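You operate a simulated robot arm through the tools that you are given. There is no shell and no other tool. Be economical: measure what you need, move in short steps, check, and stop when the job is done.

Carry out the task below with a simulated two-armed robot. There is one attempt and no reset: what you move stays moved.

JOB
Lower the belt deck to mark 4, set speed 2, drop the wheels, then jog the belts.
Fine: hold the yellow jog button a second or more.
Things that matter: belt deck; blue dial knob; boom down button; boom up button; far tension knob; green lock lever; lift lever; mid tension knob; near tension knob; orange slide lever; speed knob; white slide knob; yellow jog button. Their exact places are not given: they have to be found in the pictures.

Only the result counts: the job must be done as asked and must still hold three seconds after the hand-in. Knocking over, shifting, dropping, spilling or breaking anything else fails it.

ROBOT AND FRAMES
Two 7-joint arms with fingered hands on one trunk, on a base that drives. Base frame: it is fixed to the floor where the robot stands at the start and does not move with it; the origin is under the middle of the robot, x ahead of it, y to its left, z up. Lengths are in mm, angles in degrees, forces in N, time in s.
The left shoulder is at the start at [60, 177, 1000], the right one opposite. Places, roughly: belt deck [1700, 1700, 800]; blue dial knob [700, 700, 800]; boom down button [700, 0, 1100]; boom up button [700, 0, 1200]; far tension knob [800, 1200, 600]; green lock lever [800, 800, 600]; lift lever [700, 900, 1100]; mid tension knob [800, 1100, 600]; near tension knob [800, 1000, 600]; orange slide lever [800, 900, 800]; speed knob [700, 800, 800]; white slide knob [800, 1100, 900]; yellow jog button [700, 800, 900]. Payload 4 kg a hand.
Tool frame (each hand has its own): the origin (TCP) lies between the finger pads and is the grasp point; the fingertips stand 37 mm ahead of it; z points along the fingers, y is the line along which they close. The gripper opens to 124 mm. The gripper's body begins 43 mm behind the TCP. The gripper is a hand of 3 fingers: y runs from the thumb to the fingers, the wrist lies at [-15, -108, -202] in the tool frame, and closing takes about 1.5 s.
Orientation is that of the tool frame in the base frame, as [roll, pitch, yaw] about the fixed x, y, z axes, in that order (R = Rz(yaw) Ry(pitch) Rx(roll)). With the fingers straight down and the wrist toward the robot, the tool's x, y and z point along [0, 1, 0], [1, 0, 0] and [0, 0, -1] of the base frame.

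CONTROLS
- The arms move only by the tool arm_command. It takes "left_increments", "right_increments" or both (then of equal length, played together; a hand with none holds still); each is a list of rows, each an object (a shift or turn left out is 0, a gripper value left out holds the last) with "fingers": the finger opening in mm, from 0 to 124; "xyz": the shift along the base's x, y, z in units of 400 mm (1.0 is 400 mm), a list of three; "rotation": the turn, a rotation vector about the base's x, y, z in units of 120 degrees (1.0 is 120 degrees), a list of three. In form: [{"fingers": fingers, "xyz": [x, y, z], "rotation": [ax, ay, az]}, ...]. A call has 1 to 10 rows; each row is the pose to reach, as a shift and turn from the pose commanded when the call began. A call with a number of a shift or a turn outside -1 to 1 is refused whole. Each row takes 0.2 s and may step no farther than 50 mm and 8.6 degrees from the row before; otherwise, or with a gripper value out of range, the whole call is refused. Where a pose cannot be reached the arm comes as near as it can. A force on the tool above 90 N (or 10 N above the force at the start of the call, whichever is more), or a blocked arm, ends the call early, and 0.2 s more pass. Each finger travels about 72 mm/s and halts on what it meets, pressing with about 24 N; the grip force reading is that of the motor and also rises with nothing between the fingers. The clock runs only during rows and for 0.2 s after the last one: add rows that repeat a pose to give the fingers time. It gives the time, the measured TCP pose, the force on the tool (base axes), the opening and the grip force at its end, in the units of the frame above (readings bear some noise), with the torque about the TCP (base axes, N m) and any sound that the robot's microphone picked up, and new pictures: "pictures" is both (left out), scene, wrist or none (wrist: the cameras of the hands that moved).
- Cameras (640 x 400 px; columns grow to the right, rows downward): "scene" is now at [49.2, 28.6, 1671.3]; the picture's right is [0.34, -0.94, 0.00], its down [-0.58, -0.21, -0.78] and it looks along [0.74, 0.27, -0.62] (base axes); focal length 249 px, centre (320, 200). "left" rides on the left gripper at [-64, -76, -137] in its tool frame; the picture's right is [-0.84, -0.26, 0.48], its down [0.48, -0.76, 0.43] and it looks along [0.26, 0.60, 0.76] (tool axes); focal length 256 px, centre (320, 200). "right" rides on the right gripper at [64, -76, -137] in its tool frame; the picture's right is [-0.84, 0.26, -0.48], its down [-0.48, -0.76, 0.43] and it looks along [-0.26, 0.60, 0.76] (tool axes); focal length 256 px, centre (320, 200).
- raise_lower(by): slides the trunk up (or, below 0, down) by that many mm; the arms and the scene camera ride with it, the base frame stays. It gives what a move gives, with no picture.
- drive_base(legs): drives the robot by 1 to 6 legs, each [ahead, left, turn to the left] in mm, mm and degrees, along the robot's own axes; the way and the turn of a leg run together, so that a leg with both is an arc; at most 1500 mm and 180 degrees a leg. The arms and the cameras ride along, it lands a little off, and it stops where it bumps. It gives what a move gives, and a new picture of the scene camera.
- grasp_type(shape, hand): the hand has 3 fingers and takes this shape, open, in about a second: jaw (thumb against the fingers, like two jaws); tri (thumb and two fingers); tip (a fingertip pinch); poke (one finger out to press); point (the index stretched); flat (the hand flat); cup (the hand cupped); fist (a fist). The gripper value then closes the fingers along that shape, each until it touches; the sizes above hold for jaw. It gives what a move gives, with no picture.
- turn_head(pan, tilt): turns the head with the scene camera to pan (to the left, within 86 degrees either way) and tilt (down, from -29 to 69), counted from straight ahead of the robot. It gives what a move gives, and a new picture of the scene camera.
- pixel_to_xyz(camera, pixels): for up to 12 pixels [column, row] of the newest picture of that camera ("zoom" is the newest enlarged one), the place [x, y, z] in the base frame of the surface seen there, good to about 2 mm, but the place of the scene camera against the robot may be out by one fixed shift of up to 25 mm in any direction. It takes no simulated time.
- inspect(camera, box): a new picture of the part [left, top, right, bottom] of that camera's present view, enlarged. It takes no simulated time.
- finish_job(): hands the job in; it is judged then, once.

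Keep the steps short. Do not move on a guess: measure, check each grasp and each placing, and mend mistakes. In all there are 80 turns and 260 pictures (those below and enlarged ones count). Leave the grippers open and the arms clear of the work at the hand-in unless told otherwise, and finish with a single line.

The tools are called as a command line: name --argument value ..., lists and objects as JSON in quotes. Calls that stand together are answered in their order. arm_command: Moves the arms, as the interface text tells. Its arguments: {"type":"object","properties":{"left_increments":{"type":"array","items":{"type":"object","properties":{"fingers":{"type":"number"},"xyz":{"type":"array","items":{"type":"number"}},"rotation":{"type":"array","items":{"type":"number"}}}}},"right_increments":{"type":"array","items":{"type":"object","properties":{"fingers":{"type":"number"},"xyz":{"type":"array","items":{"type":"number"}},"rotation":{"type":"array","items":{"type":"number"}}}}},"pictures":{"type":"string","enum":["both","scene","wrist","none"]}},"required":[]} The other tools are called the same way: raise_lower (by) slides the trunk up or down; grasp_type (shape, hand) gives the hand a shape; drive_base (legs) drives the base; turn_head (pan, tilt) turns the head that bears the scene camera; pixel_to_xyz (camera, pixels) gives the place of the surface under pixels of a picture; inspect (camera, box) takes an enlarged picture of a part of a camera's view; finish_job () hands the job in.

At the start:

```text
time_s: 0.0
left_position: [411.4, 576.0, 1367.7]
left_orientation: [180.0, 0.0, 90.0]
left_contact_force: [-0.4, -0.6, 0.5]
left_ft_torque: [0.0, 0.0, 0.03]
left_width: 123.6
left_finger_force: 0.1
left_shape: jaw
right_position: [438.6, 44.5, 1400.8]
right_orientation: [-180.0, -0.1, 90.0]
right_contact_force: [-0.3, -0.2, -0.6]
right_ft_torque: [0.05, 0.01, 0.0]
right_width: 123.7
right_finger_force: 0.1
right_shape: jaw
trunk travel left (down, up): [-525.0, 65.0]
robot x, y, heading: [2.0, -0.1, 0.3]
head pan, tilt: [19.8, 38.4]
```

scene: 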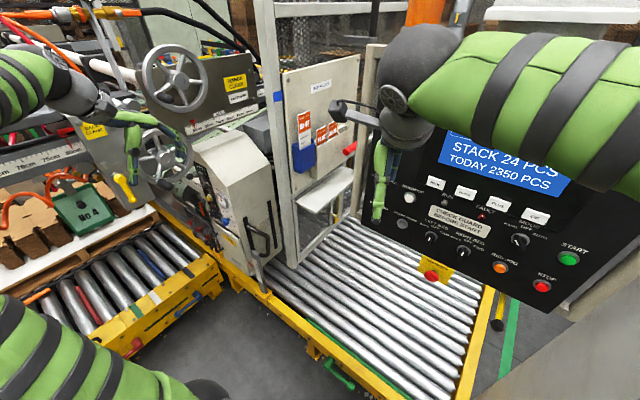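
right: 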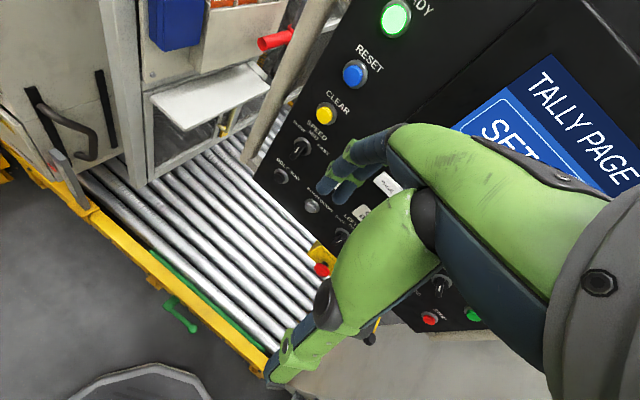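
left: 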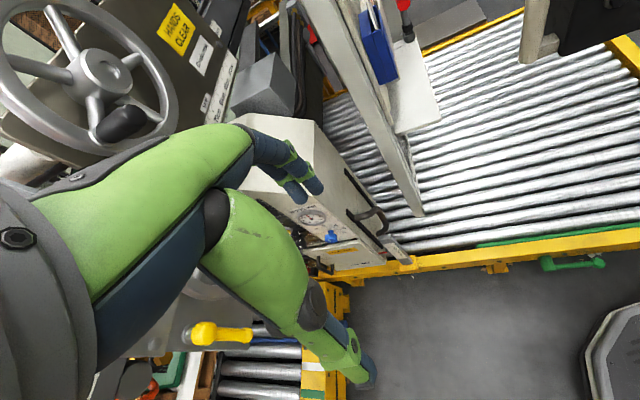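

I see a carton machine at the left and a control panel at the right. I turn the head left to look at the machine parts listed near x 700-800, y 700-1200.

turn_head --pan 50 --tilt 35

inspect --camera "scene" --box '[160, 0, 480, 200]'

inspect --camera "scene" --box '[320, 100, 640, 300]'

```text
time_s: 0.9
left_position: [411.4, 575.8, 1367.8]
left_orientation: [180.0, -0.1, 90.0]
left_contact_force: [0.1, -0.8, 0.8]
left_ft_torque: [-0.03, -0.01, -0.02]
left_width: 123.6
left_finger_force: 0.1
left_shape: jaw
right_position: [438.5, 45.8, 1401.2]
right_orientation: [-180.0, 0.0, 90.0]
right_contact_force: [0.7, 0.1, -0.4]
right_ft_torque: [-0.03, 0.02, 0.02]
right_width: 123.5
right_finger_force: 0.1
right_shape: jaw
trunk travel left (down, up): [-525.0, 65.0]
robot x, y, heading: [0.2, 3.5, 0.2]
head pan, tilt: [50.0, 35.0]
```

scene: 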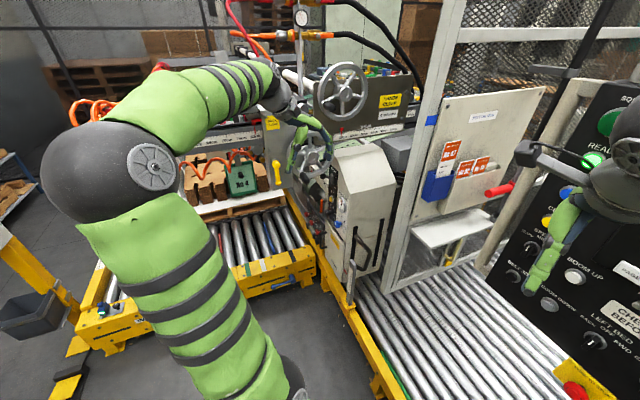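

```text
2.00 times, centred on (320, 100) of scene
```

zoom: 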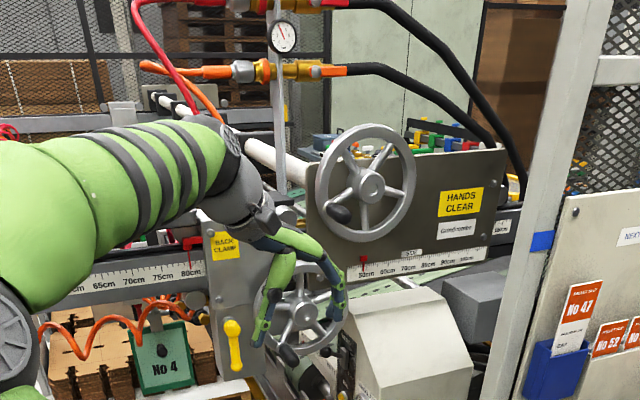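

```text
2.00 times, centred on (480, 200) of scene
```

zoom: 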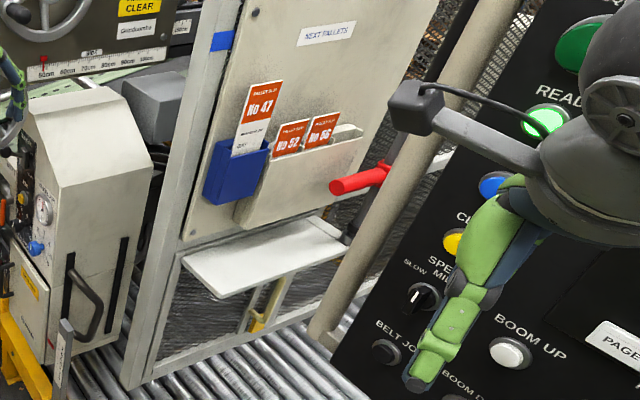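

The control face is on the left side of the white cabinet near (340,200). I zoom there and measure several pixels, including the surrounding frames, to plan the drive.

inspect --camera "scene" --box '[270, 120, 430, 320]'

pixel_to_xyz --camera "scene" --pixels '[[278, 175], [342, 90], [360, 170], [340, 210], [375, 240], [350, 280], [310, 230], [315, 270], [110, 345], [400, 385], [420, 300], [560, 390]]'

```text
2.00 times, centred on (350, 220) of scene
```

zoom: 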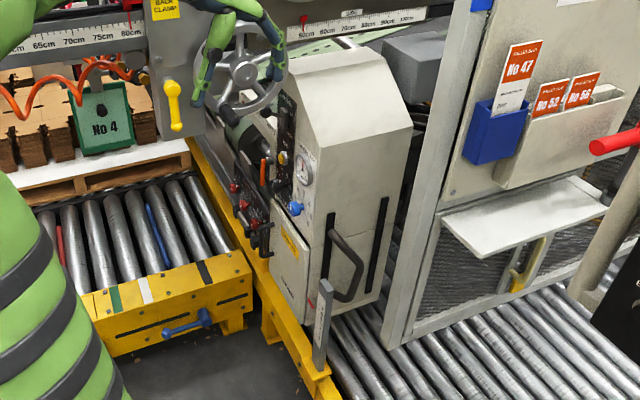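

```text
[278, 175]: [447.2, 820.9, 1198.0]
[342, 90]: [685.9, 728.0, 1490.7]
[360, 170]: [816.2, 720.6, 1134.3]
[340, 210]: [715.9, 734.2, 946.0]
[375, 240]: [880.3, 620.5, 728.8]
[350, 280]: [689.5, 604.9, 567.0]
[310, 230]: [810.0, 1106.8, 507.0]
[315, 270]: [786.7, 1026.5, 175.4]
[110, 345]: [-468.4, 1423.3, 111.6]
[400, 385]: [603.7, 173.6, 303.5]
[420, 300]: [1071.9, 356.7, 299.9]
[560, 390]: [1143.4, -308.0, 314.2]
```

The control face runs along +y at x about 700-800 and faces -x. I measure the left conveyor's end and the controls in the zoomed view.

pixel_to_xyz --camera "zoom" --pixels '[[100, 330], [240, 300], [170, 330], [85, 300], [265, 170], [283, 158], [296, 208], [233, 187], [244, 205], [266, 240], [173, 110], [345, 265]]'

pixel_to_xyz --camera "scene" --pixels '[[120, 350], [100, 320], [260, 290], [150, 335], [60, 320], [100, 280], [350, 395], [40, 220]]'

```text
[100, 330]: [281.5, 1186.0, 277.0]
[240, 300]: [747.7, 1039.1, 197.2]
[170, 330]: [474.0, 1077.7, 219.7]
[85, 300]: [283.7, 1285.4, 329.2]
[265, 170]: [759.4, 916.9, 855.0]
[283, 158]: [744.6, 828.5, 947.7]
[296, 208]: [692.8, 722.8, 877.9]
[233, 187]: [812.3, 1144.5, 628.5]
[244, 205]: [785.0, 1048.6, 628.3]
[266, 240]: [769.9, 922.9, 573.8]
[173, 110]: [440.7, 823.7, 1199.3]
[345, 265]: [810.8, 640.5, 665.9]
```

```text
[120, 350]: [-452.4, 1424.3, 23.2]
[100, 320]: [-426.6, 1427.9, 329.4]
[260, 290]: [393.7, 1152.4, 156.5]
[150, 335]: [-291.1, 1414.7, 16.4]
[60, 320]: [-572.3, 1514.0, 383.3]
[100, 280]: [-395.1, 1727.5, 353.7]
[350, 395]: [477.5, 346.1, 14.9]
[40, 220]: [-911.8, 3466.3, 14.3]
```

I check the right panel, the overhanging plate and the rail heights before moving the base, so that the hands do not hit them.

pixel_to_xyz --camera "scene" --pixels '[[595, 340], [540, 255], [515, 270], [630, 270], [545, 70], [526, 155], [625, 390], [570, 385], [278, 140], [262, 130], [230, 135], [302, 205]]'

turn_head --pan 84 --tilt 35

turn_head --pan -60 --tilt 45

```text
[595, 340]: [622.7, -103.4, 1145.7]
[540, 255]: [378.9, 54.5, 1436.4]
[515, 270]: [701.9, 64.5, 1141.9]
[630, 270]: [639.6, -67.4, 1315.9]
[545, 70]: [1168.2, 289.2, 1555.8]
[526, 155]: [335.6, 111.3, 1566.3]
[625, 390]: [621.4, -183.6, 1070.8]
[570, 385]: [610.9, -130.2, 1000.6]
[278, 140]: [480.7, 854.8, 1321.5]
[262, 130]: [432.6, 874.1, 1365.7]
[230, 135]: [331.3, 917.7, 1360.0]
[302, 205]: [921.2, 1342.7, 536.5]
```

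```text
time_s: 1.9
left_position: [411.3, 575.4, 1367.7]
left_orientation: [180.0, 0.1, 90.0]
left_contact_force: [0.1, 0.5, -1.2]
left_ft_torque: [-0.06, 0.01, 0.0]
left_width: 123.6
left_finger_force: 0.1
left_shape: jaw
right_position: [438.6, 44.1, 1401.7]
right_orientation: [180.0, 0.0, 90.0]
right_contact_force: [0.0, -0.8, -0.6]
right_ft_torque: [-0.02, 0.01, -0.01]
right_width: 123.6
right_finger_force: 0.0
right_shape: jaw
trunk travel left (down, up): [-525.0, 65.0]
robot x, y, heading: [3.4, -0.5, -0.0]
head pan, tilt: [84.0, 35.0]
```

scene: 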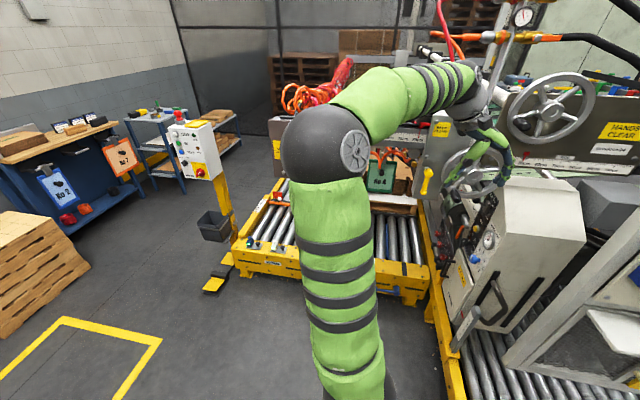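

```text
time_s: 4.2
left_position: [411.3, 575.3, 1369.1]
left_orientation: [180.0, 0.0, 90.0]
left_contact_force: [-0.4, -0.6, -0.1]
left_ft_torque: [0.01, -0.02, 0.0]
left_width: 123.7
left_finger_force: 0.0
left_shape: jaw
right_position: [437.9, 44.3, 1400.1]
right_orientation: [180.0, 0.0, 90.0]
right_contact_force: [0.6, 1.0, 0.0]
right_ft_torque: [0.03, -0.02, 0.02]
right_width: 123.8
right_finger_force: 0.0
right_shape: jaw
trunk travel left (down, up): [-525.0, 65.0]
robot x, y, heading: [-1.2, -0.0, -0.2]
head pan, tilt: [-60.0, 45.0]
```

scene: 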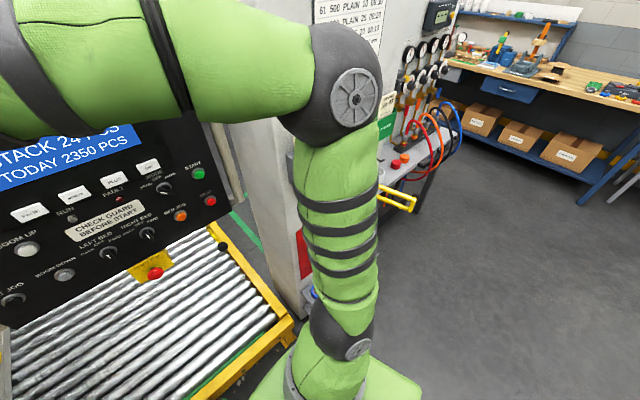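

The area behind looks open. I back up 350 mm so the hands clear the panel and overhang.

drive_base --legs '[[-350, 0, 0]]'

raise_lower --by -350

turn_head --pan 50 --tilt 30

```text
time_s: 6.5
left_position: [62.3, 575.1, 1368.8]
left_orientation: [179.9, 0.0, 90.1]
left_contact_force: [-0.4, -1.3, -0.1]
left_ft_torque: [0.0, -0.03, -0.03]
left_width: 123.7
left_finger_force: 0.0
left_shape: jaw
right_position: [89.8, 44.9, 1400.0]
right_orientation: [-180.0, 0.0, 90.1]
right_contact_force: [0.0, -0.4, 0.5]
right_ft_torque: [0.0, -0.02, 0.0]
right_width: 123.6
right_finger_force: 0.1
right_shape: jaw
trunk travel left (down, up): [-525.0, 65.0]
robot x, y, heading: [-350.8, -2.0, 0.3]
head pan, tilt: [-60.0, 45.0]
```

scene: 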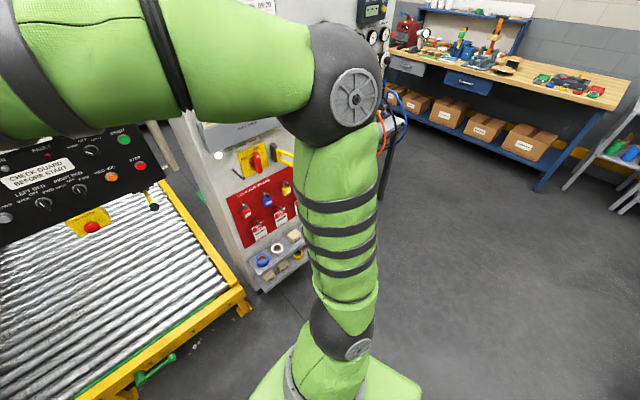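

```text
time_s: 9.9
left_position: [63.0, 575.0, 1018.1]
left_orientation: [-180.0, -0.1, 90.0]
left_contact_force: [0.9, 0.7, -0.7]
left_ft_torque: [-0.01, -0.02, -0.01]
left_width: 123.6
left_finger_force: 0.1
left_shape: jaw
right_position: [90.7, 44.4, 1050.7]
right_orientation: [180.0, 0.1, 90.1]
right_contact_force: [-0.2, -0.5, -0.3]
right_ft_torque: [-0.03, 0.0, 0.0]
right_width: 123.6
right_finger_force: 0.0
right_shape: jaw
trunk travel left (down, up): [-175.0, 415.0]
robot x, y, heading: [-347.0, 2.0, 0.0]
head pan, tilt: [-60.0, 45.0]
```

```text
time_s: 11.8
left_position: [62.3, 575.0, 1017.3]
left_orientation: [180.0, 0.1, 90.1]
left_contact_force: [-0.3, -0.7, 1.2]
left_ft_torque: [0.0, -0.03, -0.06]
left_width: 123.6
left_finger_force: 0.0
left_shape: jaw
right_position: [91.0, 46.8, 1051.2]
right_orientation: [180.0, -0.1, 90.0]
right_contact_force: [0.7, 0.2, 0.2]
right_ft_torque: [0.02, 0.03, -0.03]
right_width: 123.7
right_finger_force: 0.0
right_shape: jaw
trunk travel left (down, up): [-175.0, 415.0]
robot x, y, heading: [-350.3, -3.2, -0.0]
head pan, tilt: [50.0, 30.0]
```

scene: 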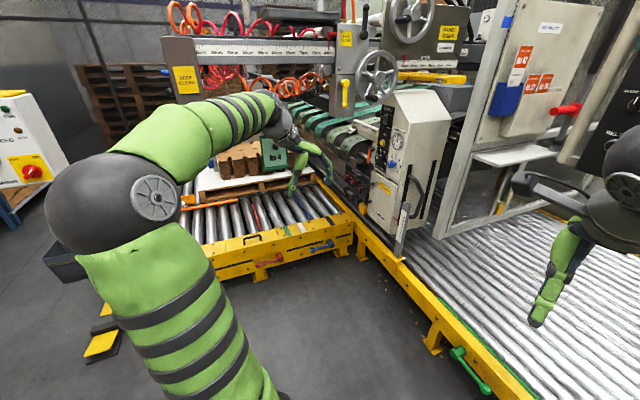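

Now the view is clear and space exists on the floor at left. I turn to the machine's heading (about -17°) and shift left to around (-350, 600).

drive_base --legs '[[0, 0, -17], [-175, 574, 0]]'

turn_head --pan 10 --tilt 25

```text
time_s: 15.9
left_position: [216.5, 983.2, 1019.6]
left_orientation: [179.9, -0.1, 72.1]
left_contact_force: [-0.8, -0.7, 0.4]
left_ft_torque: [-0.03, 0.03, 0.01]
left_width: 123.7
left_finger_force: 0.0
left_shape: jaw
right_position: [85.4, 479.3, 1050.9]
right_orientation: [180.0, -0.1, 73.3]
right_contact_force: [-0.1, 0.4, 0.3]
right_ft_torque: [0.01, -0.03, 0.03]
right_width: 123.9
right_finger_force: 0.0
right_shape: jaw
trunk travel left (down, up): [-175.0, 415.0]
robot x, y, heading: [-343.8, 563.0, -16.8]
head pan, tilt: [50.0, 30.0]
stopped in leg 2: the robot was blocked; the commanded pose is now the measured one
```

scene: 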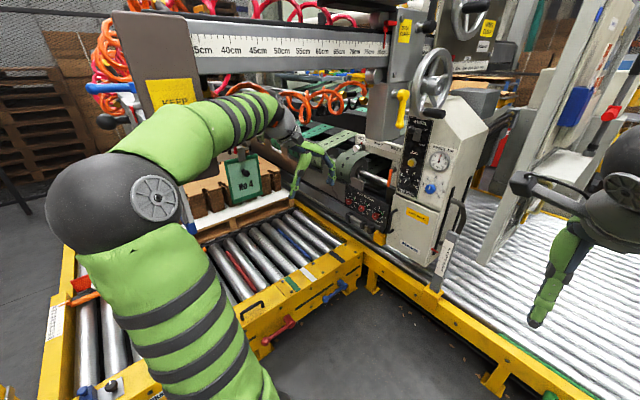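

```text
time_s: 16.9
left_position: [216.9, 984.9, 1019.6]
left_orientation: [180.0, -0.2, 72.2]
left_contact_force: [0.1, 0.8, -0.8]
left_ft_torque: [0.0, 0.02, 0.0]
left_width: 123.8
left_finger_force: 0.1
left_shape: jaw
right_position: [85.5, 477.0, 1051.0]
right_orientation: [-179.9, 0.0, 73.3]
right_contact_force: [0.2, -0.7, 0.3]
right_ft_torque: [0.01, -0.04, 0.0]
right_width: 123.7
right_finger_force: 0.1
right_shape: jaw
trunk travel left (down, up): [-175.0, 415.0]
robot x, y, heading: [-346.4, 563.1, -16.7]
head pan, tilt: [10.0, 25.0]
```

scene: 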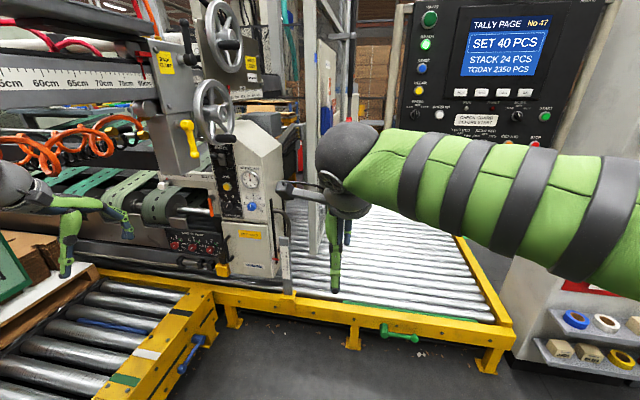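

The base was blocked in leg 2, probably by the left elbow near the gantry. I move right 60 mm to free it, then zoom on the panel around (225,200).

drive_base --legs '[[0, -60, 0]]'

inspect --camera "scene" --box '[150, 40, 310, 300]'

inspect --camera "scene" --box '[200, 140, 280, 220]'

inspect --camera "scene" --box '[140, 200, 250, 290]'

inspect --camera "scene" --box '[370, 0, 590, 160]'

```text
time_s: 17.9
left_position: [198.0, 931.3, 1018.0]
left_orientation: [180.0, 0.1, 72.3]
left_contact_force: [0.1, 0.0, 0.1]
left_ft_torque: [-0.02, -0.02, 0.0]
left_width: 123.8
left_finger_force: 0.0
left_shape: jaw
right_position: [68.9, 423.3, 1051.0]
right_orientation: [-179.9, 0.0, 73.5]
right_contact_force: [0.1, -0.1, 0.7]
right_ft_torque: [0.01, 0.01, -0.01]
right_width: 123.8
right_finger_force: 0.1
right_shape: jaw
trunk travel left (down, up): [-175.0, 415.0]
robot x, y, heading: [-366.9, 505.7, -17.0]
head pan, tilt: [10.0, 25.0]
```

scene: 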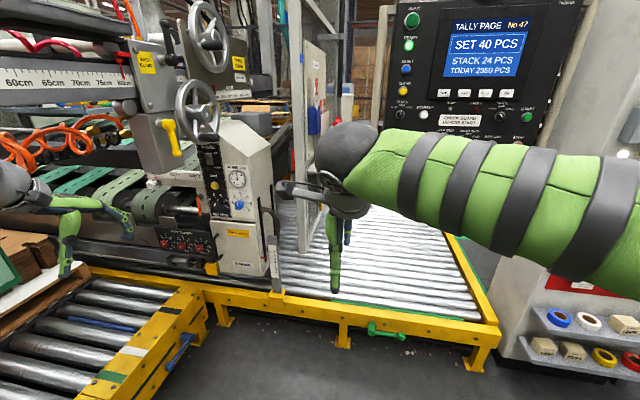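

```text
1.54 times, centred on (230, 170) of scene
```

zoom: 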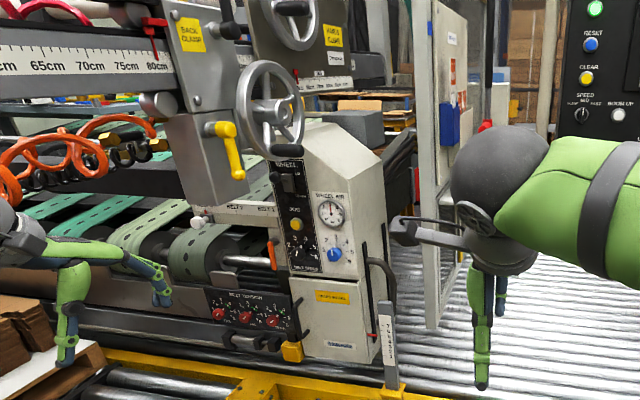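

```text
5.00 times, centred on (240, 180) of scene
```

zoom: 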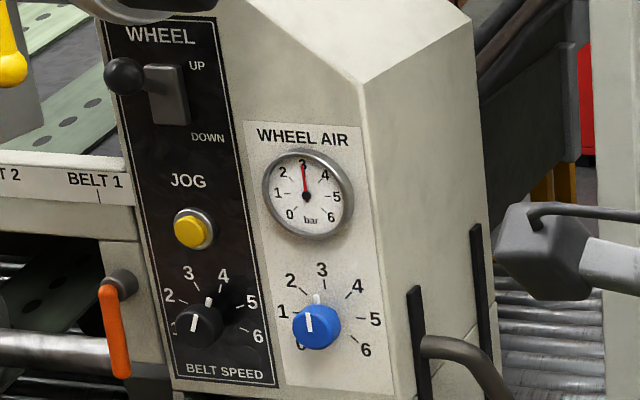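

```text
4.44 times, centred on (195, 245) of scene
```

zoom: 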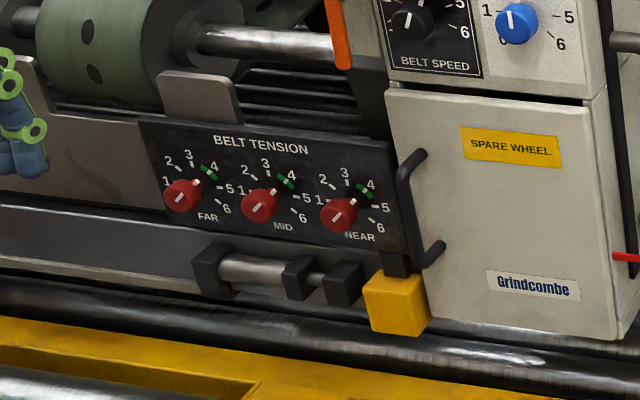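

```text
2.50 times, centred on (480, 80) of scene
```

zoom: 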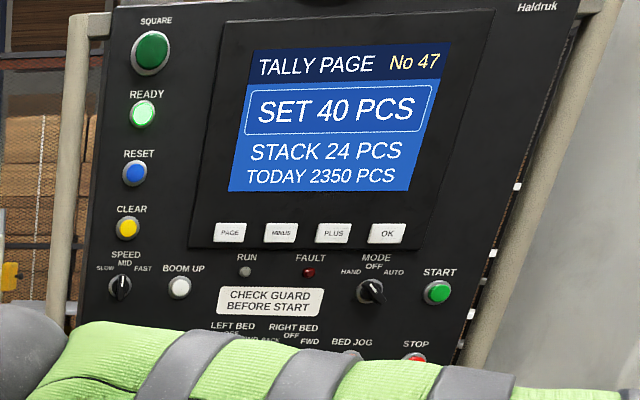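

The wheel lever, jog button, belt speed knob and air dial are clear. I still need the belt-deck lowering mechanism and its scale; I zoom on the cabinet's right side, the labelled blade at (275,265), and the rail left of the cabinet.

inspect --camera "scene" --box '[225, 190, 305, 300]'

inspect --camera "scene" --box '[100, 100, 220, 220]'

inspect --camera "scene" --box '[100, 0, 270, 110]'

```text
3.64 times, centred on (265, 245) of scene
```

zoom: 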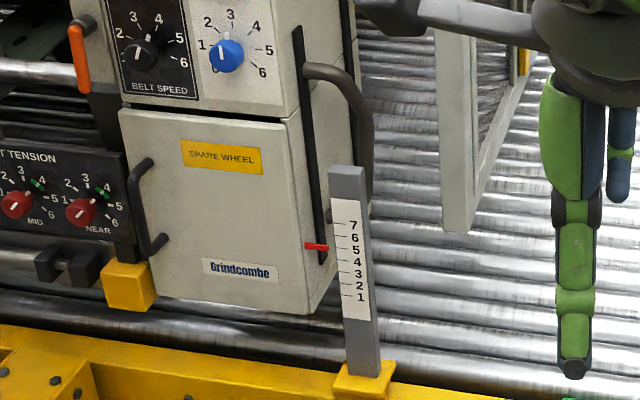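

```text
3.33 times, centred on (160, 160) of scene
```

zoom: 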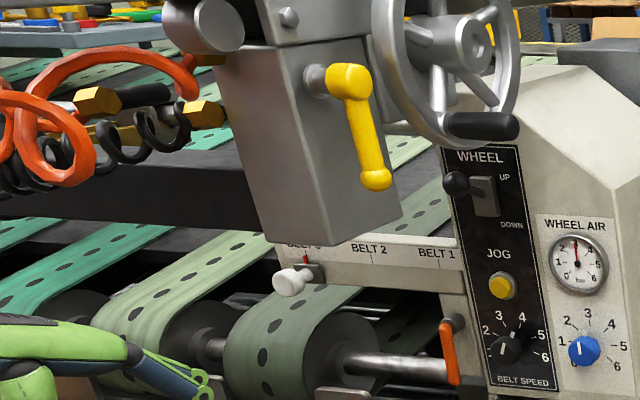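

```text
3.64 times, centred on (185, 55) of scene
```

zoom: 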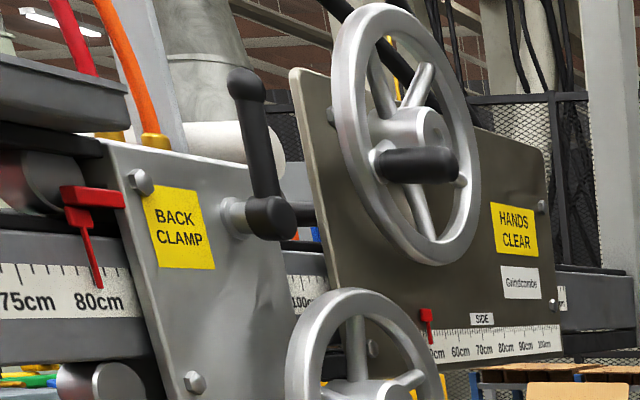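

Now it is clear: the red pointer on the cabinet reads about 5-6 on the scale post (1-7), so the whole deck descends, presumably by the boom-down button. I still don't see the green lock lever; I drive to about (-150,250), heading 0, for a view of the cabinet's right side and the panel.

drive_base --legs '[[282, -181, 0], [0, 0, 17]]'

turn_head --pan 25 --tilt 35

inspect --camera "scene" --box '[160, 100, 320, 260]'

```text
time_s: 21.1
left_position: [269.4, 819.7, 1017.2]
left_orientation: [-180.0, 0.0, 89.2]
left_contact_force: [0.6, -1.0, 0.0]
left_ft_torque: [0.01, -0.02, -0.02]
left_width: 123.8
left_finger_force: 0.1
left_shape: jaw
right_position: [291.8, 296.2, 1050.1]
right_orientation: [-179.9, 0.0, 90.2]
right_contact_force: [0.0, 0.1, -0.4]
right_ft_torque: [0.01, -0.02, 0.0]
right_width: 123.8
right_finger_force: 0.0
right_shape: jaw
trunk travel left (down, up): [-175.0, 415.0]
robot x, y, heading: [-139.5, 244.9, 0.0]
head pan, tilt: [10.0, 25.0]
```

scene: 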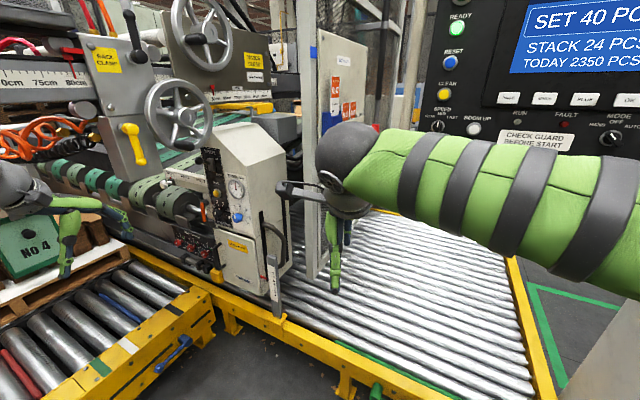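

```text
time_s: 21.8
left_position: [271.1, 819.7, 1017.9]
left_orientation: [-180.0, 0.1, 89.2]
left_contact_force: [0.7, -0.3, -0.9]
left_ft_torque: [0.01, 0.01, 0.03]
left_width: 123.8
left_finger_force: 0.1
left_shape: jaw
right_position: [292.9, 296.9, 1052.6]
right_orientation: [-180.0, 0.1, 90.3]
right_contact_force: [-0.3, 0.3, 0.0]
right_ft_torque: [0.01, -0.01, 0.01]
right_width: 123.6
right_finger_force: 0.1
right_shape: jaw
trunk travel left (down, up): [-175.0, 415.0]
robot x, y, heading: [-147.6, 249.7, 0.0]
head pan, tilt: [25.0, 35.0]
```

scene: 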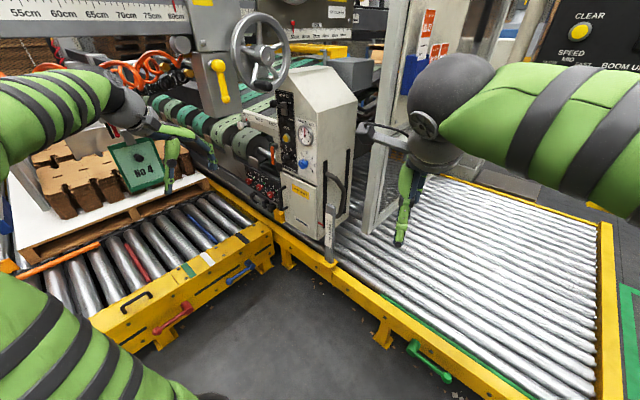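

```text
2.50 times, centred on (240, 180) of scene
```

zoom: 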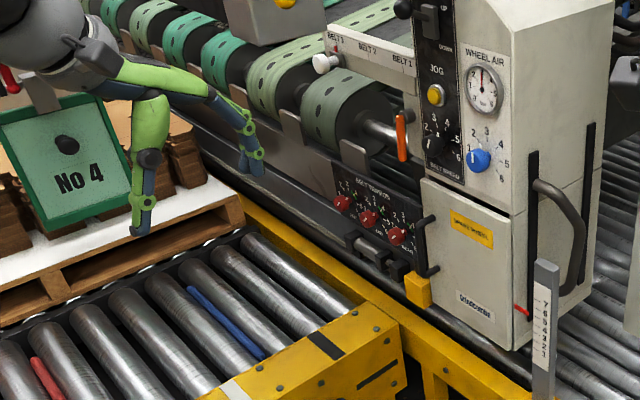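

I zoom on the pointer/scale and on the area below the belts to find the green lock lever.

inspect --camera "scene" --box '[255, 180, 315, 240]'

inspect --camera "scene" --box '[300, 180, 360, 260]'

pixel_to_xyz --camera "zoom" --pixels '[[320, 200], [250, 250], [300, 300]]'

```text
6.67 times, centred on (285, 210) of scene
```

zoom: 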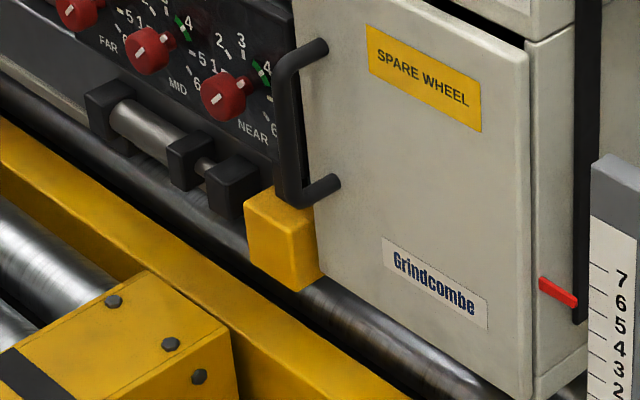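

```text
5.00 times, centred on (330, 220) of scene
```

zoom: 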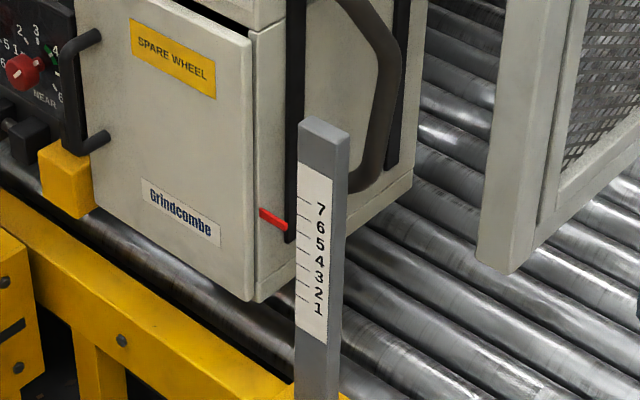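

```text
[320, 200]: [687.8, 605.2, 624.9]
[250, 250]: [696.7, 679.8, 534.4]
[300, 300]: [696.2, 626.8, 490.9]
```

I measure the pointer tip, the scale marks, yellow block, handle, and near knob.

pixel_to_xyz --camera "zoom" --pixels '[[265, 215], [282, 226], [308, 200], [305, 218], [303, 234], [301, 251], [300, 268], [299, 283], [297, 299], [65, 180], [95, 140], [20, 70]]'

turn_head --pan -10 --tilt 15

```text
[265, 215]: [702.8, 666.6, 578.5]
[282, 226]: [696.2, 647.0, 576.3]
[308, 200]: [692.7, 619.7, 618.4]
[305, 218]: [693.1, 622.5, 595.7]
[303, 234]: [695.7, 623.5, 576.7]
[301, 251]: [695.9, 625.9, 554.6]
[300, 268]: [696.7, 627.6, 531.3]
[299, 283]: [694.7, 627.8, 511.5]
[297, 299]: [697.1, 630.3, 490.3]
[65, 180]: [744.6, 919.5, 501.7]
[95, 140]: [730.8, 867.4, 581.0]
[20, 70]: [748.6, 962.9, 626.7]
```

```text
time_s: 22.9
left_position: [269.5, 820.0, 1018.3]
left_orientation: [180.0, 0.2, 89.2]
left_contact_force: [-0.1, -0.4, -0.1]
left_ft_torque: [0.02, 0.01, 0.02]
left_width: 123.9
left_finger_force: 0.0
left_shape: jaw
right_position: [292.0, 297.0, 1050.6]
right_orientation: [-180.0, 0.0, 90.2]
right_contact_force: [0.1, -0.1, -1.0]
right_ft_torque: [-0.03, -0.02, 0.0]
right_width: 123.8
right_finger_force: 0.1
right_shape: jaw
trunk travel left (down, up): [-175.0, 415.0]
robot x, y, heading: [-146.4, 250.4, -0.1]
head pan, tilt: [-10.0, 15.0]
```

scene: 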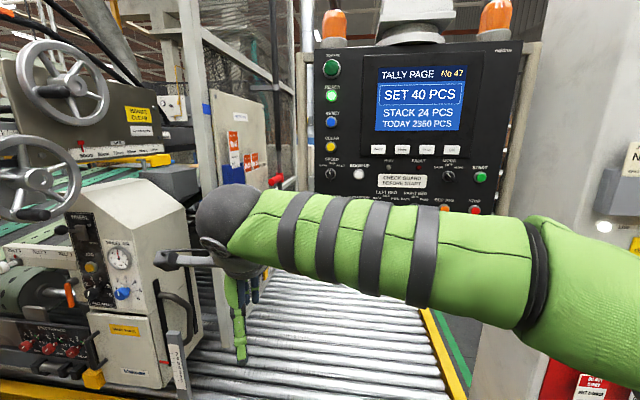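

The pointer is at mark 5 (z 576); mark 4 is z 554.6, so 21 mm down. Now the right panel: I zoom and measure the BOOM UP button, with BOOM DOWN hidden under the arm.

inspect --camera "scene" --box '[310, 130, 430, 210]'

pixel_to_xyz --camera "scene" --pixels '[[359, 173], [330, 147], [331, 68], [480, 178], [410, 152], [368, 182], [510, 60], [350, 60]]'

```text
5.00 times, centred on (370, 170) of scene
```

zoom: 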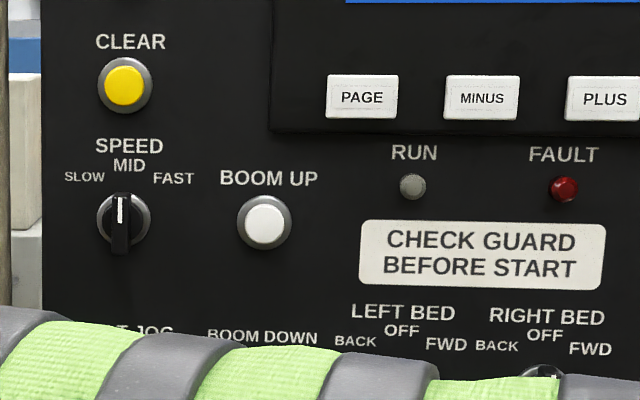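

```text
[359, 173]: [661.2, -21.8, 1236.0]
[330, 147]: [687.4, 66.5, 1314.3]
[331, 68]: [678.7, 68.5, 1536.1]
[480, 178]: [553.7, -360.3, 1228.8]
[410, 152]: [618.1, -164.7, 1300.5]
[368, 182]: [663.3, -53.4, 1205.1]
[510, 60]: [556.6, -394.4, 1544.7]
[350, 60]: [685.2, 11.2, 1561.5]
```

The panel is vertical, facing about (-0.97,0.26). BOOM UP is at [661,-22,1236]; BOOM DOWN lies about 90 mm under it. I set the right hand to poke, raise the trunk 200 mm, and turn the right hand to point forward.

raise_lower --by 150

grasp_type --hand "right" --shape "poke"

arm_command --right_increments '[{"rotation": [0, -0.07, 0]}, {"rotation": [0, -0.14, 0]}, {"rotation": [0, -0.21, 0]}, {"rotation": [0, -0.28, 0]}, {"rotation": [0, -0.35, 0]}, {"rotation": [0, -0.42, 0]}, {"rotation": [0, -0.49, 0]}, {"rotation": [0, -0.56, 0]}, {"rotation": [0, -0.63, 0]}, {"rotation": [0, -0.7, 0]}]' --pictures "both"

```text
time_s: 24.6
left_position: [269.9, 820.6, 1168.0]
left_orientation: [180.0, 0.1, 89.2]
left_contact_force: [-0.4, 1.0, -0.3]
left_ft_torque: [-0.01, 0.0, -0.01]
left_width: 123.6
left_finger_force: 0.1
left_shape: jaw
right_position: [292.4, 296.7, 1200.1]
right_orientation: [180.0, -0.1, 90.2]
right_contact_force: [0.8, 0.0, -0.6]
right_ft_torque: [0.0, 0.02, 0.01]
right_width: 124.0
right_finger_force: 0.1
right_shape: jaw
trunk travel left (down, up): [-325.0, 265.0]
robot x, y, heading: [-145.6, 249.9, 0.1]
head pan, tilt: [-10.0, 15.0]
```

```text
time_s: 25.5
left_position: [269.1, 820.8, 1167.6]
left_orientation: [180.0, 0.1, 89.2]
left_contact_force: [0.3, -0.4, -0.3]
left_ft_torque: [0.02, 0.0, -0.01]
left_width: 123.7
left_finger_force: 0.0
left_shape: jaw
right_position: [293.1, 298.6, 1201.3]
right_orientation: [180.0, 0.0, 90.3]
right_contact_force: [0.6, -0.1, -0.5]
right_ft_torque: [-0.01, -0.02, 0.0]
right_width: 0.0
right_finger_force: 0.0
right_shape: poke
trunk travel left (down, up): [-325.0, 265.0]
robot x, y, heading: [-144.0, 252.0, -0.1]
head pan, tilt: [-10.0, 15.0]
```

```text
time_s: 27.7
left_position: [269.9, 819.8, 1167.9]
left_orientation: [180.0, 0.1, 89.3]
left_contact_force: [1.0, 0.4, 0.4]
left_ft_torque: [0.0, -0.02, -0.01]
left_width: 123.9
left_finger_force: 0.1
left_shape: jaw
right_position: [291.8, 297.4, 1201.5]
right_orientation: [95.9, 0.2, 90.0]
right_contact_force: [-0.6, 0.8, 0.4]
right_ft_torque: [-0.01, 0.0, 0.04]
right_width: 0.0
right_finger_force: 0.0
right_shape: poke
trunk travel left (down, up): [-325.0, 265.0]
robot x, y, heading: [-141.1, 249.4, -0.0]
head pan, tilt: [-10.0, 15.0]
```

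scene: 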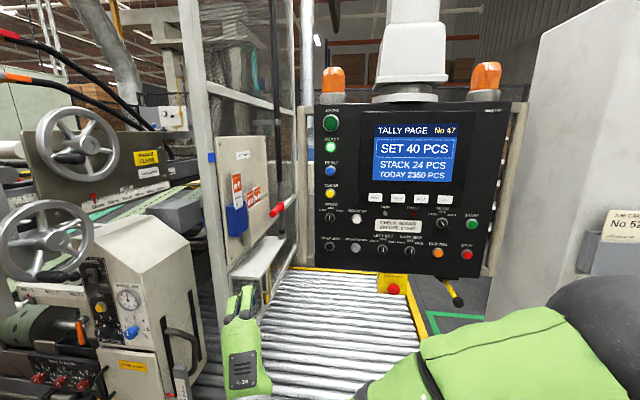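
right: 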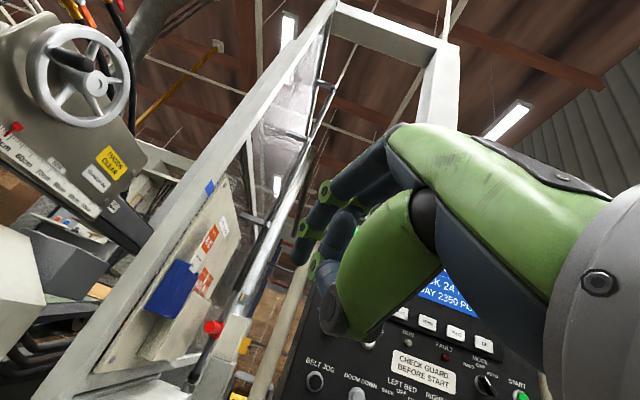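

The panel is fully visible now: BOOM DOWN at about (355,247). I measure it, and zoom on the hand to see which finger sticks out.

inspect --camera "scene" --box '[310, 200, 430, 270]'

pixel_to_xyz --camera "zoom" --pixels '[[240, 250], [243, 110], [240, 228], [215, 250], [262, 252], [120, 235]]'

inspect --camera "right" --box '[260, 120, 480, 360]'

pixel_to_xyz --camera "right" --pixels '[[300, 252], [380, 165], [328, 270], [312, 265], [320, 330], [335, 235]]'

```text
5.33 times, centred on (370, 235) of scene
```

zoom: 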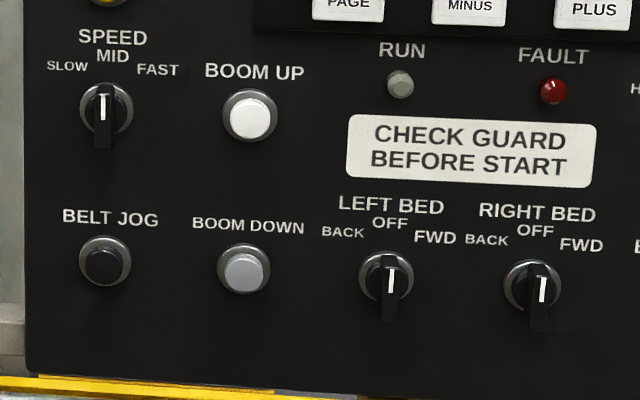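

```text
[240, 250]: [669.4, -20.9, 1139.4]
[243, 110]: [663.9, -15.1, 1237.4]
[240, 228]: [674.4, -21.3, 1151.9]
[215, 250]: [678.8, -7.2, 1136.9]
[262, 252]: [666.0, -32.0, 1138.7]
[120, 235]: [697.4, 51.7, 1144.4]
```

```text
1.67 times, centred on (370, 240) of right
```

zoom: 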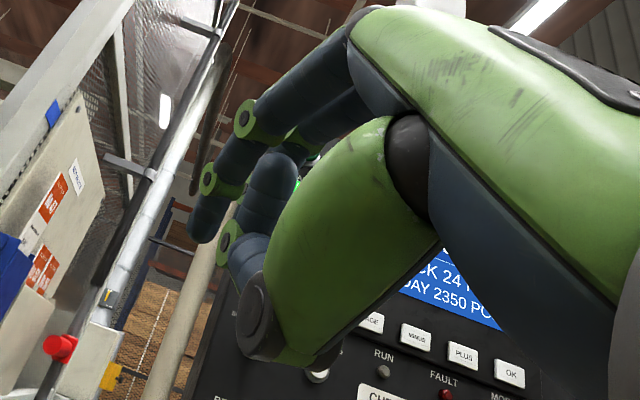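

```text
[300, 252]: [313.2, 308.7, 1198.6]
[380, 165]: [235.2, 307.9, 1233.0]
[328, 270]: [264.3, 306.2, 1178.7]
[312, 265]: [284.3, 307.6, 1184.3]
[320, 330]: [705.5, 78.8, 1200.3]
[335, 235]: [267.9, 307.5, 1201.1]
```

The poke fingertip lies about 30-37 mm ahead of the TCP along tool z. I compare button places using the right wrist camera (buttons at (315,380) and (355,394)) to correct the scene camera's shift.

pixel_to_xyz --camera "right" --pixels '[[315, 380], [355, 395], [318, 365], [368, 347], [518, 396]]'

pixel_to_xyz --camera "zoom" --pixels '[[120, 435]]'

pixel_to_xyz --camera "scene" --pixels '[[329, 246], [355, 246], [357, 220], [472, 225]]'

```text
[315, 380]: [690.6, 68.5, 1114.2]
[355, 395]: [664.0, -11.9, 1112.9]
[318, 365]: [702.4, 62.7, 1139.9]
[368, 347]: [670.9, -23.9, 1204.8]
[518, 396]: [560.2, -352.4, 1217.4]
```

```text
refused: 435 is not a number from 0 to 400
```

```text
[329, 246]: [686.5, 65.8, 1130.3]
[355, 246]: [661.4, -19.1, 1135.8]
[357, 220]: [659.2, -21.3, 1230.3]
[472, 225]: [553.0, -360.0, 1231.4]
```

The wrist camera shows the true places differ by about (+5,+5,-15) from the scene camera. I move the right fingertip to 50 mm before BOOM DOWN, with the tool aligned to the panel normal.

arm_command --right_increments '[{"xyz": [0.073, -0.072, -0.021], "rotation": [0, -0.005, -0.0125]}, {"xyz": [0.146, -0.144, -0.042], "rotation": [0, -0.01, -0.025]}, {"xyz": [0.218, -0.217, -0.062], "rotation": [0, -0.015, -0.0375]}, {"xyz": [0.291, -0.289, -0.083], "rotation": [0, -0.02, -0.05]}, {"xyz": [0.364, -0.361, -0.104], "rotation": [0, -0.025, -0.0625]}, {"xyz": [0.437, -0.434, -0.125], "rotation": [0, -0.03, -0.075]}, {"xyz": [0.509, -0.506, -0.145], "rotation": [0, -0.035, -0.0875]}, {"xyz": [0.582, -0.578, -0.166], "rotation": [0, -0.04, -0.1]}, {"xyz": [0.655, -0.65, -0.187], "rotation": [0, -0.045, -0.1125]}, {"xyz": [0.7275, -0.7225, -0.2075], "rotation": [0, -0.05, -0.125]}]' --pictures "both"

turn_head --pan 5 --tilt 28

```text
time_s: 29.9
left_position: [269.2, 820.7, 1167.2]
left_orientation: [180.0, 0.1, 89.2]
left_contact_force: [0.1, -1.2, 0.2]
left_ft_torque: [0.02, 0.0, -0.02]
left_width: 123.5
left_finger_force: 0.1
left_shape: jaw
right_position: [582.7, 6.6, 1118.0]
right_orientation: [90.1, -0.6, 75.0]
right_contact_force: [-0.3, 0.0, -0.9]
right_ft_torque: [0.03, 0.03, 0.01]
right_width: 0.0
right_finger_force: 0.0
right_shape: poke
trunk travel left (down, up): [-325.0, 265.0]
robot x, y, heading: [-143.8, 251.3, 0.0]
head pan, tilt: [-10.0, 15.0]
```

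scene: 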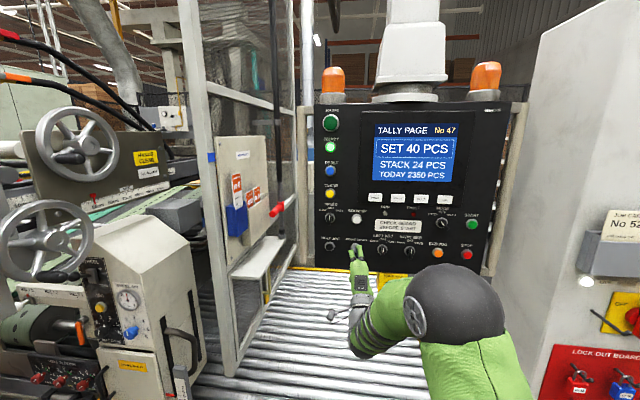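
right: 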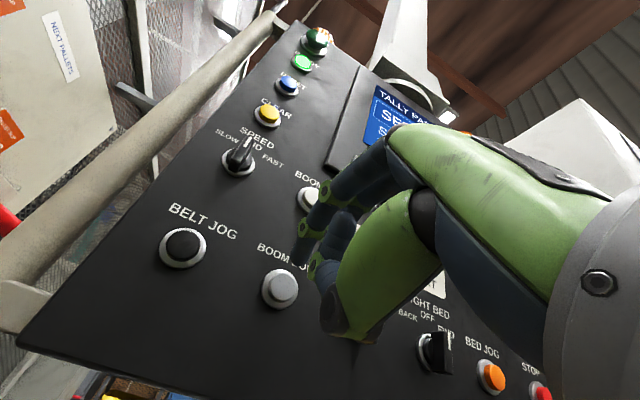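

```text
time_s: 30.7
left_position: [269.2, 820.0, 1166.9]
left_orientation: [-180.0, 0.1, 89.2]
left_contact_force: [0.1, 0.6, -0.3]
left_ft_torque: [0.0, -0.02, -0.03]
left_width: 123.9
left_finger_force: 0.0
left_shape: jaw
right_position: [582.2, 7.8, 1117.6]
right_orientation: [90.1, -0.6, 75.0]
right_contact_force: [0.1, 0.3, 0.5]
right_ft_torque: [-0.01, -0.02, -0.02]
right_width: 0.1
right_finger_force: 0.1
right_shape: poke
trunk travel left (down, up): [-325.0, 265.0]
robot x, y, heading: [-139.4, 250.1, 0.2]
head pan, tilt: [5.0, 28.0]
```

scene: 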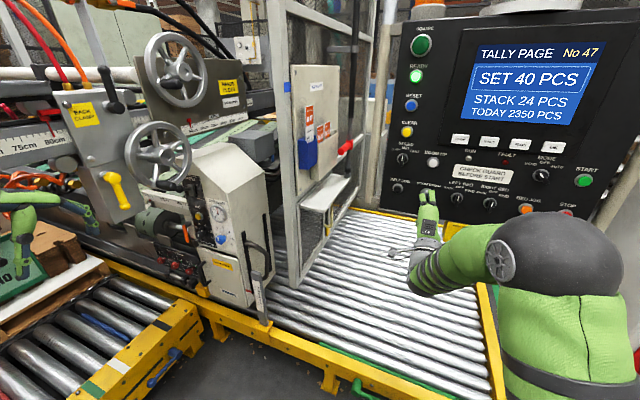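

I measure BOOM DOWN (279,289) and the fingertip (300,260) in the right camera.

pixel_to_xyz --camera "right" --pixels '[[281, 289], [300, 256], [300, 264], [267, 277], [310, 268], [322, 300]]'

inspect --camera "right" --box '[230, 180, 390, 360]'

pixel_to_xyz --camera "scene" --pixels '[[425, 190], [433, 163], [427, 203]]'

```text
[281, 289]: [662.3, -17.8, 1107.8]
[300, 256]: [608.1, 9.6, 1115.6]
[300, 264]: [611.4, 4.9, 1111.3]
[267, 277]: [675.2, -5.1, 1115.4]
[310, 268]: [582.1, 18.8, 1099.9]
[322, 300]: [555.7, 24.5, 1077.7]
```

```text
2.22 times, centred on (310, 270) of right
```

zoom: 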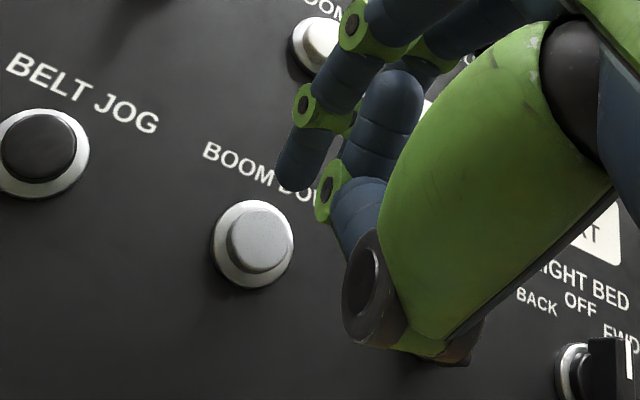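

```text
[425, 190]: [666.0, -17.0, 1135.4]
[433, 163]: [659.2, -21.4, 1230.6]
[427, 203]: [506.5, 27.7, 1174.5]
```

BOOM DOWN's cap is at [663,-18,1108] and the tip at about [618,-3,1118]. I approach to about 5 mm before it.

arm_command --right_increments '[{"xyz": [0.05, -0.02, -0.025]}, {"xyz": [0.0997, -0.034, -0.025]}]' --pictures "wrist"

inspect --camera "right" --box '[220, 160, 380, 340]'

inspect --camera "scene" --box '[180, 220, 300, 320]'

```text
time_s: 31.3
left_position: [269.5, 819.4, 1167.7]
left_orientation: [179.9, 0.1, 89.1]
left_contact_force: [0.4, 0.3, 0.6]
left_ft_torque: [0.01, -0.03, 0.03]
left_width: 124.0
left_finger_force: 0.0
left_shape: jaw
right_position: [624.0, -5.8, 1107.8]
right_orientation: [90.2, -0.7, 74.5]
right_contact_force: [-0.3, -0.8, -0.2]
right_ft_torque: [-0.03, 0.02, 0.03]
right_width: 0.0
right_finger_force: 0.1
right_shape: poke
trunk travel left (down, up): [-325.0, 265.0]
robot x, y, heading: [-144.8, 249.8, 0.1]
head pan, tilt: [5.0, 28.0]
```

right: 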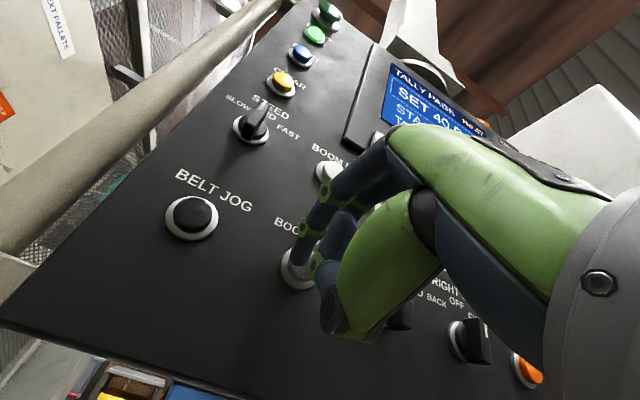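

```text
2.22 times, centred on (300, 250) of right
```

zoom: 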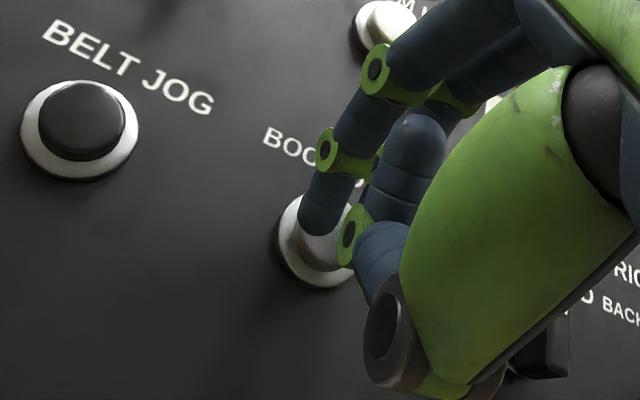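

```text
4.00 times, centred on (240, 270) of scene
```

zoom: 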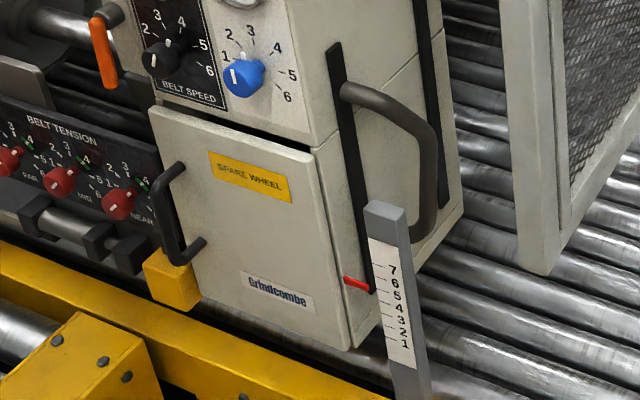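

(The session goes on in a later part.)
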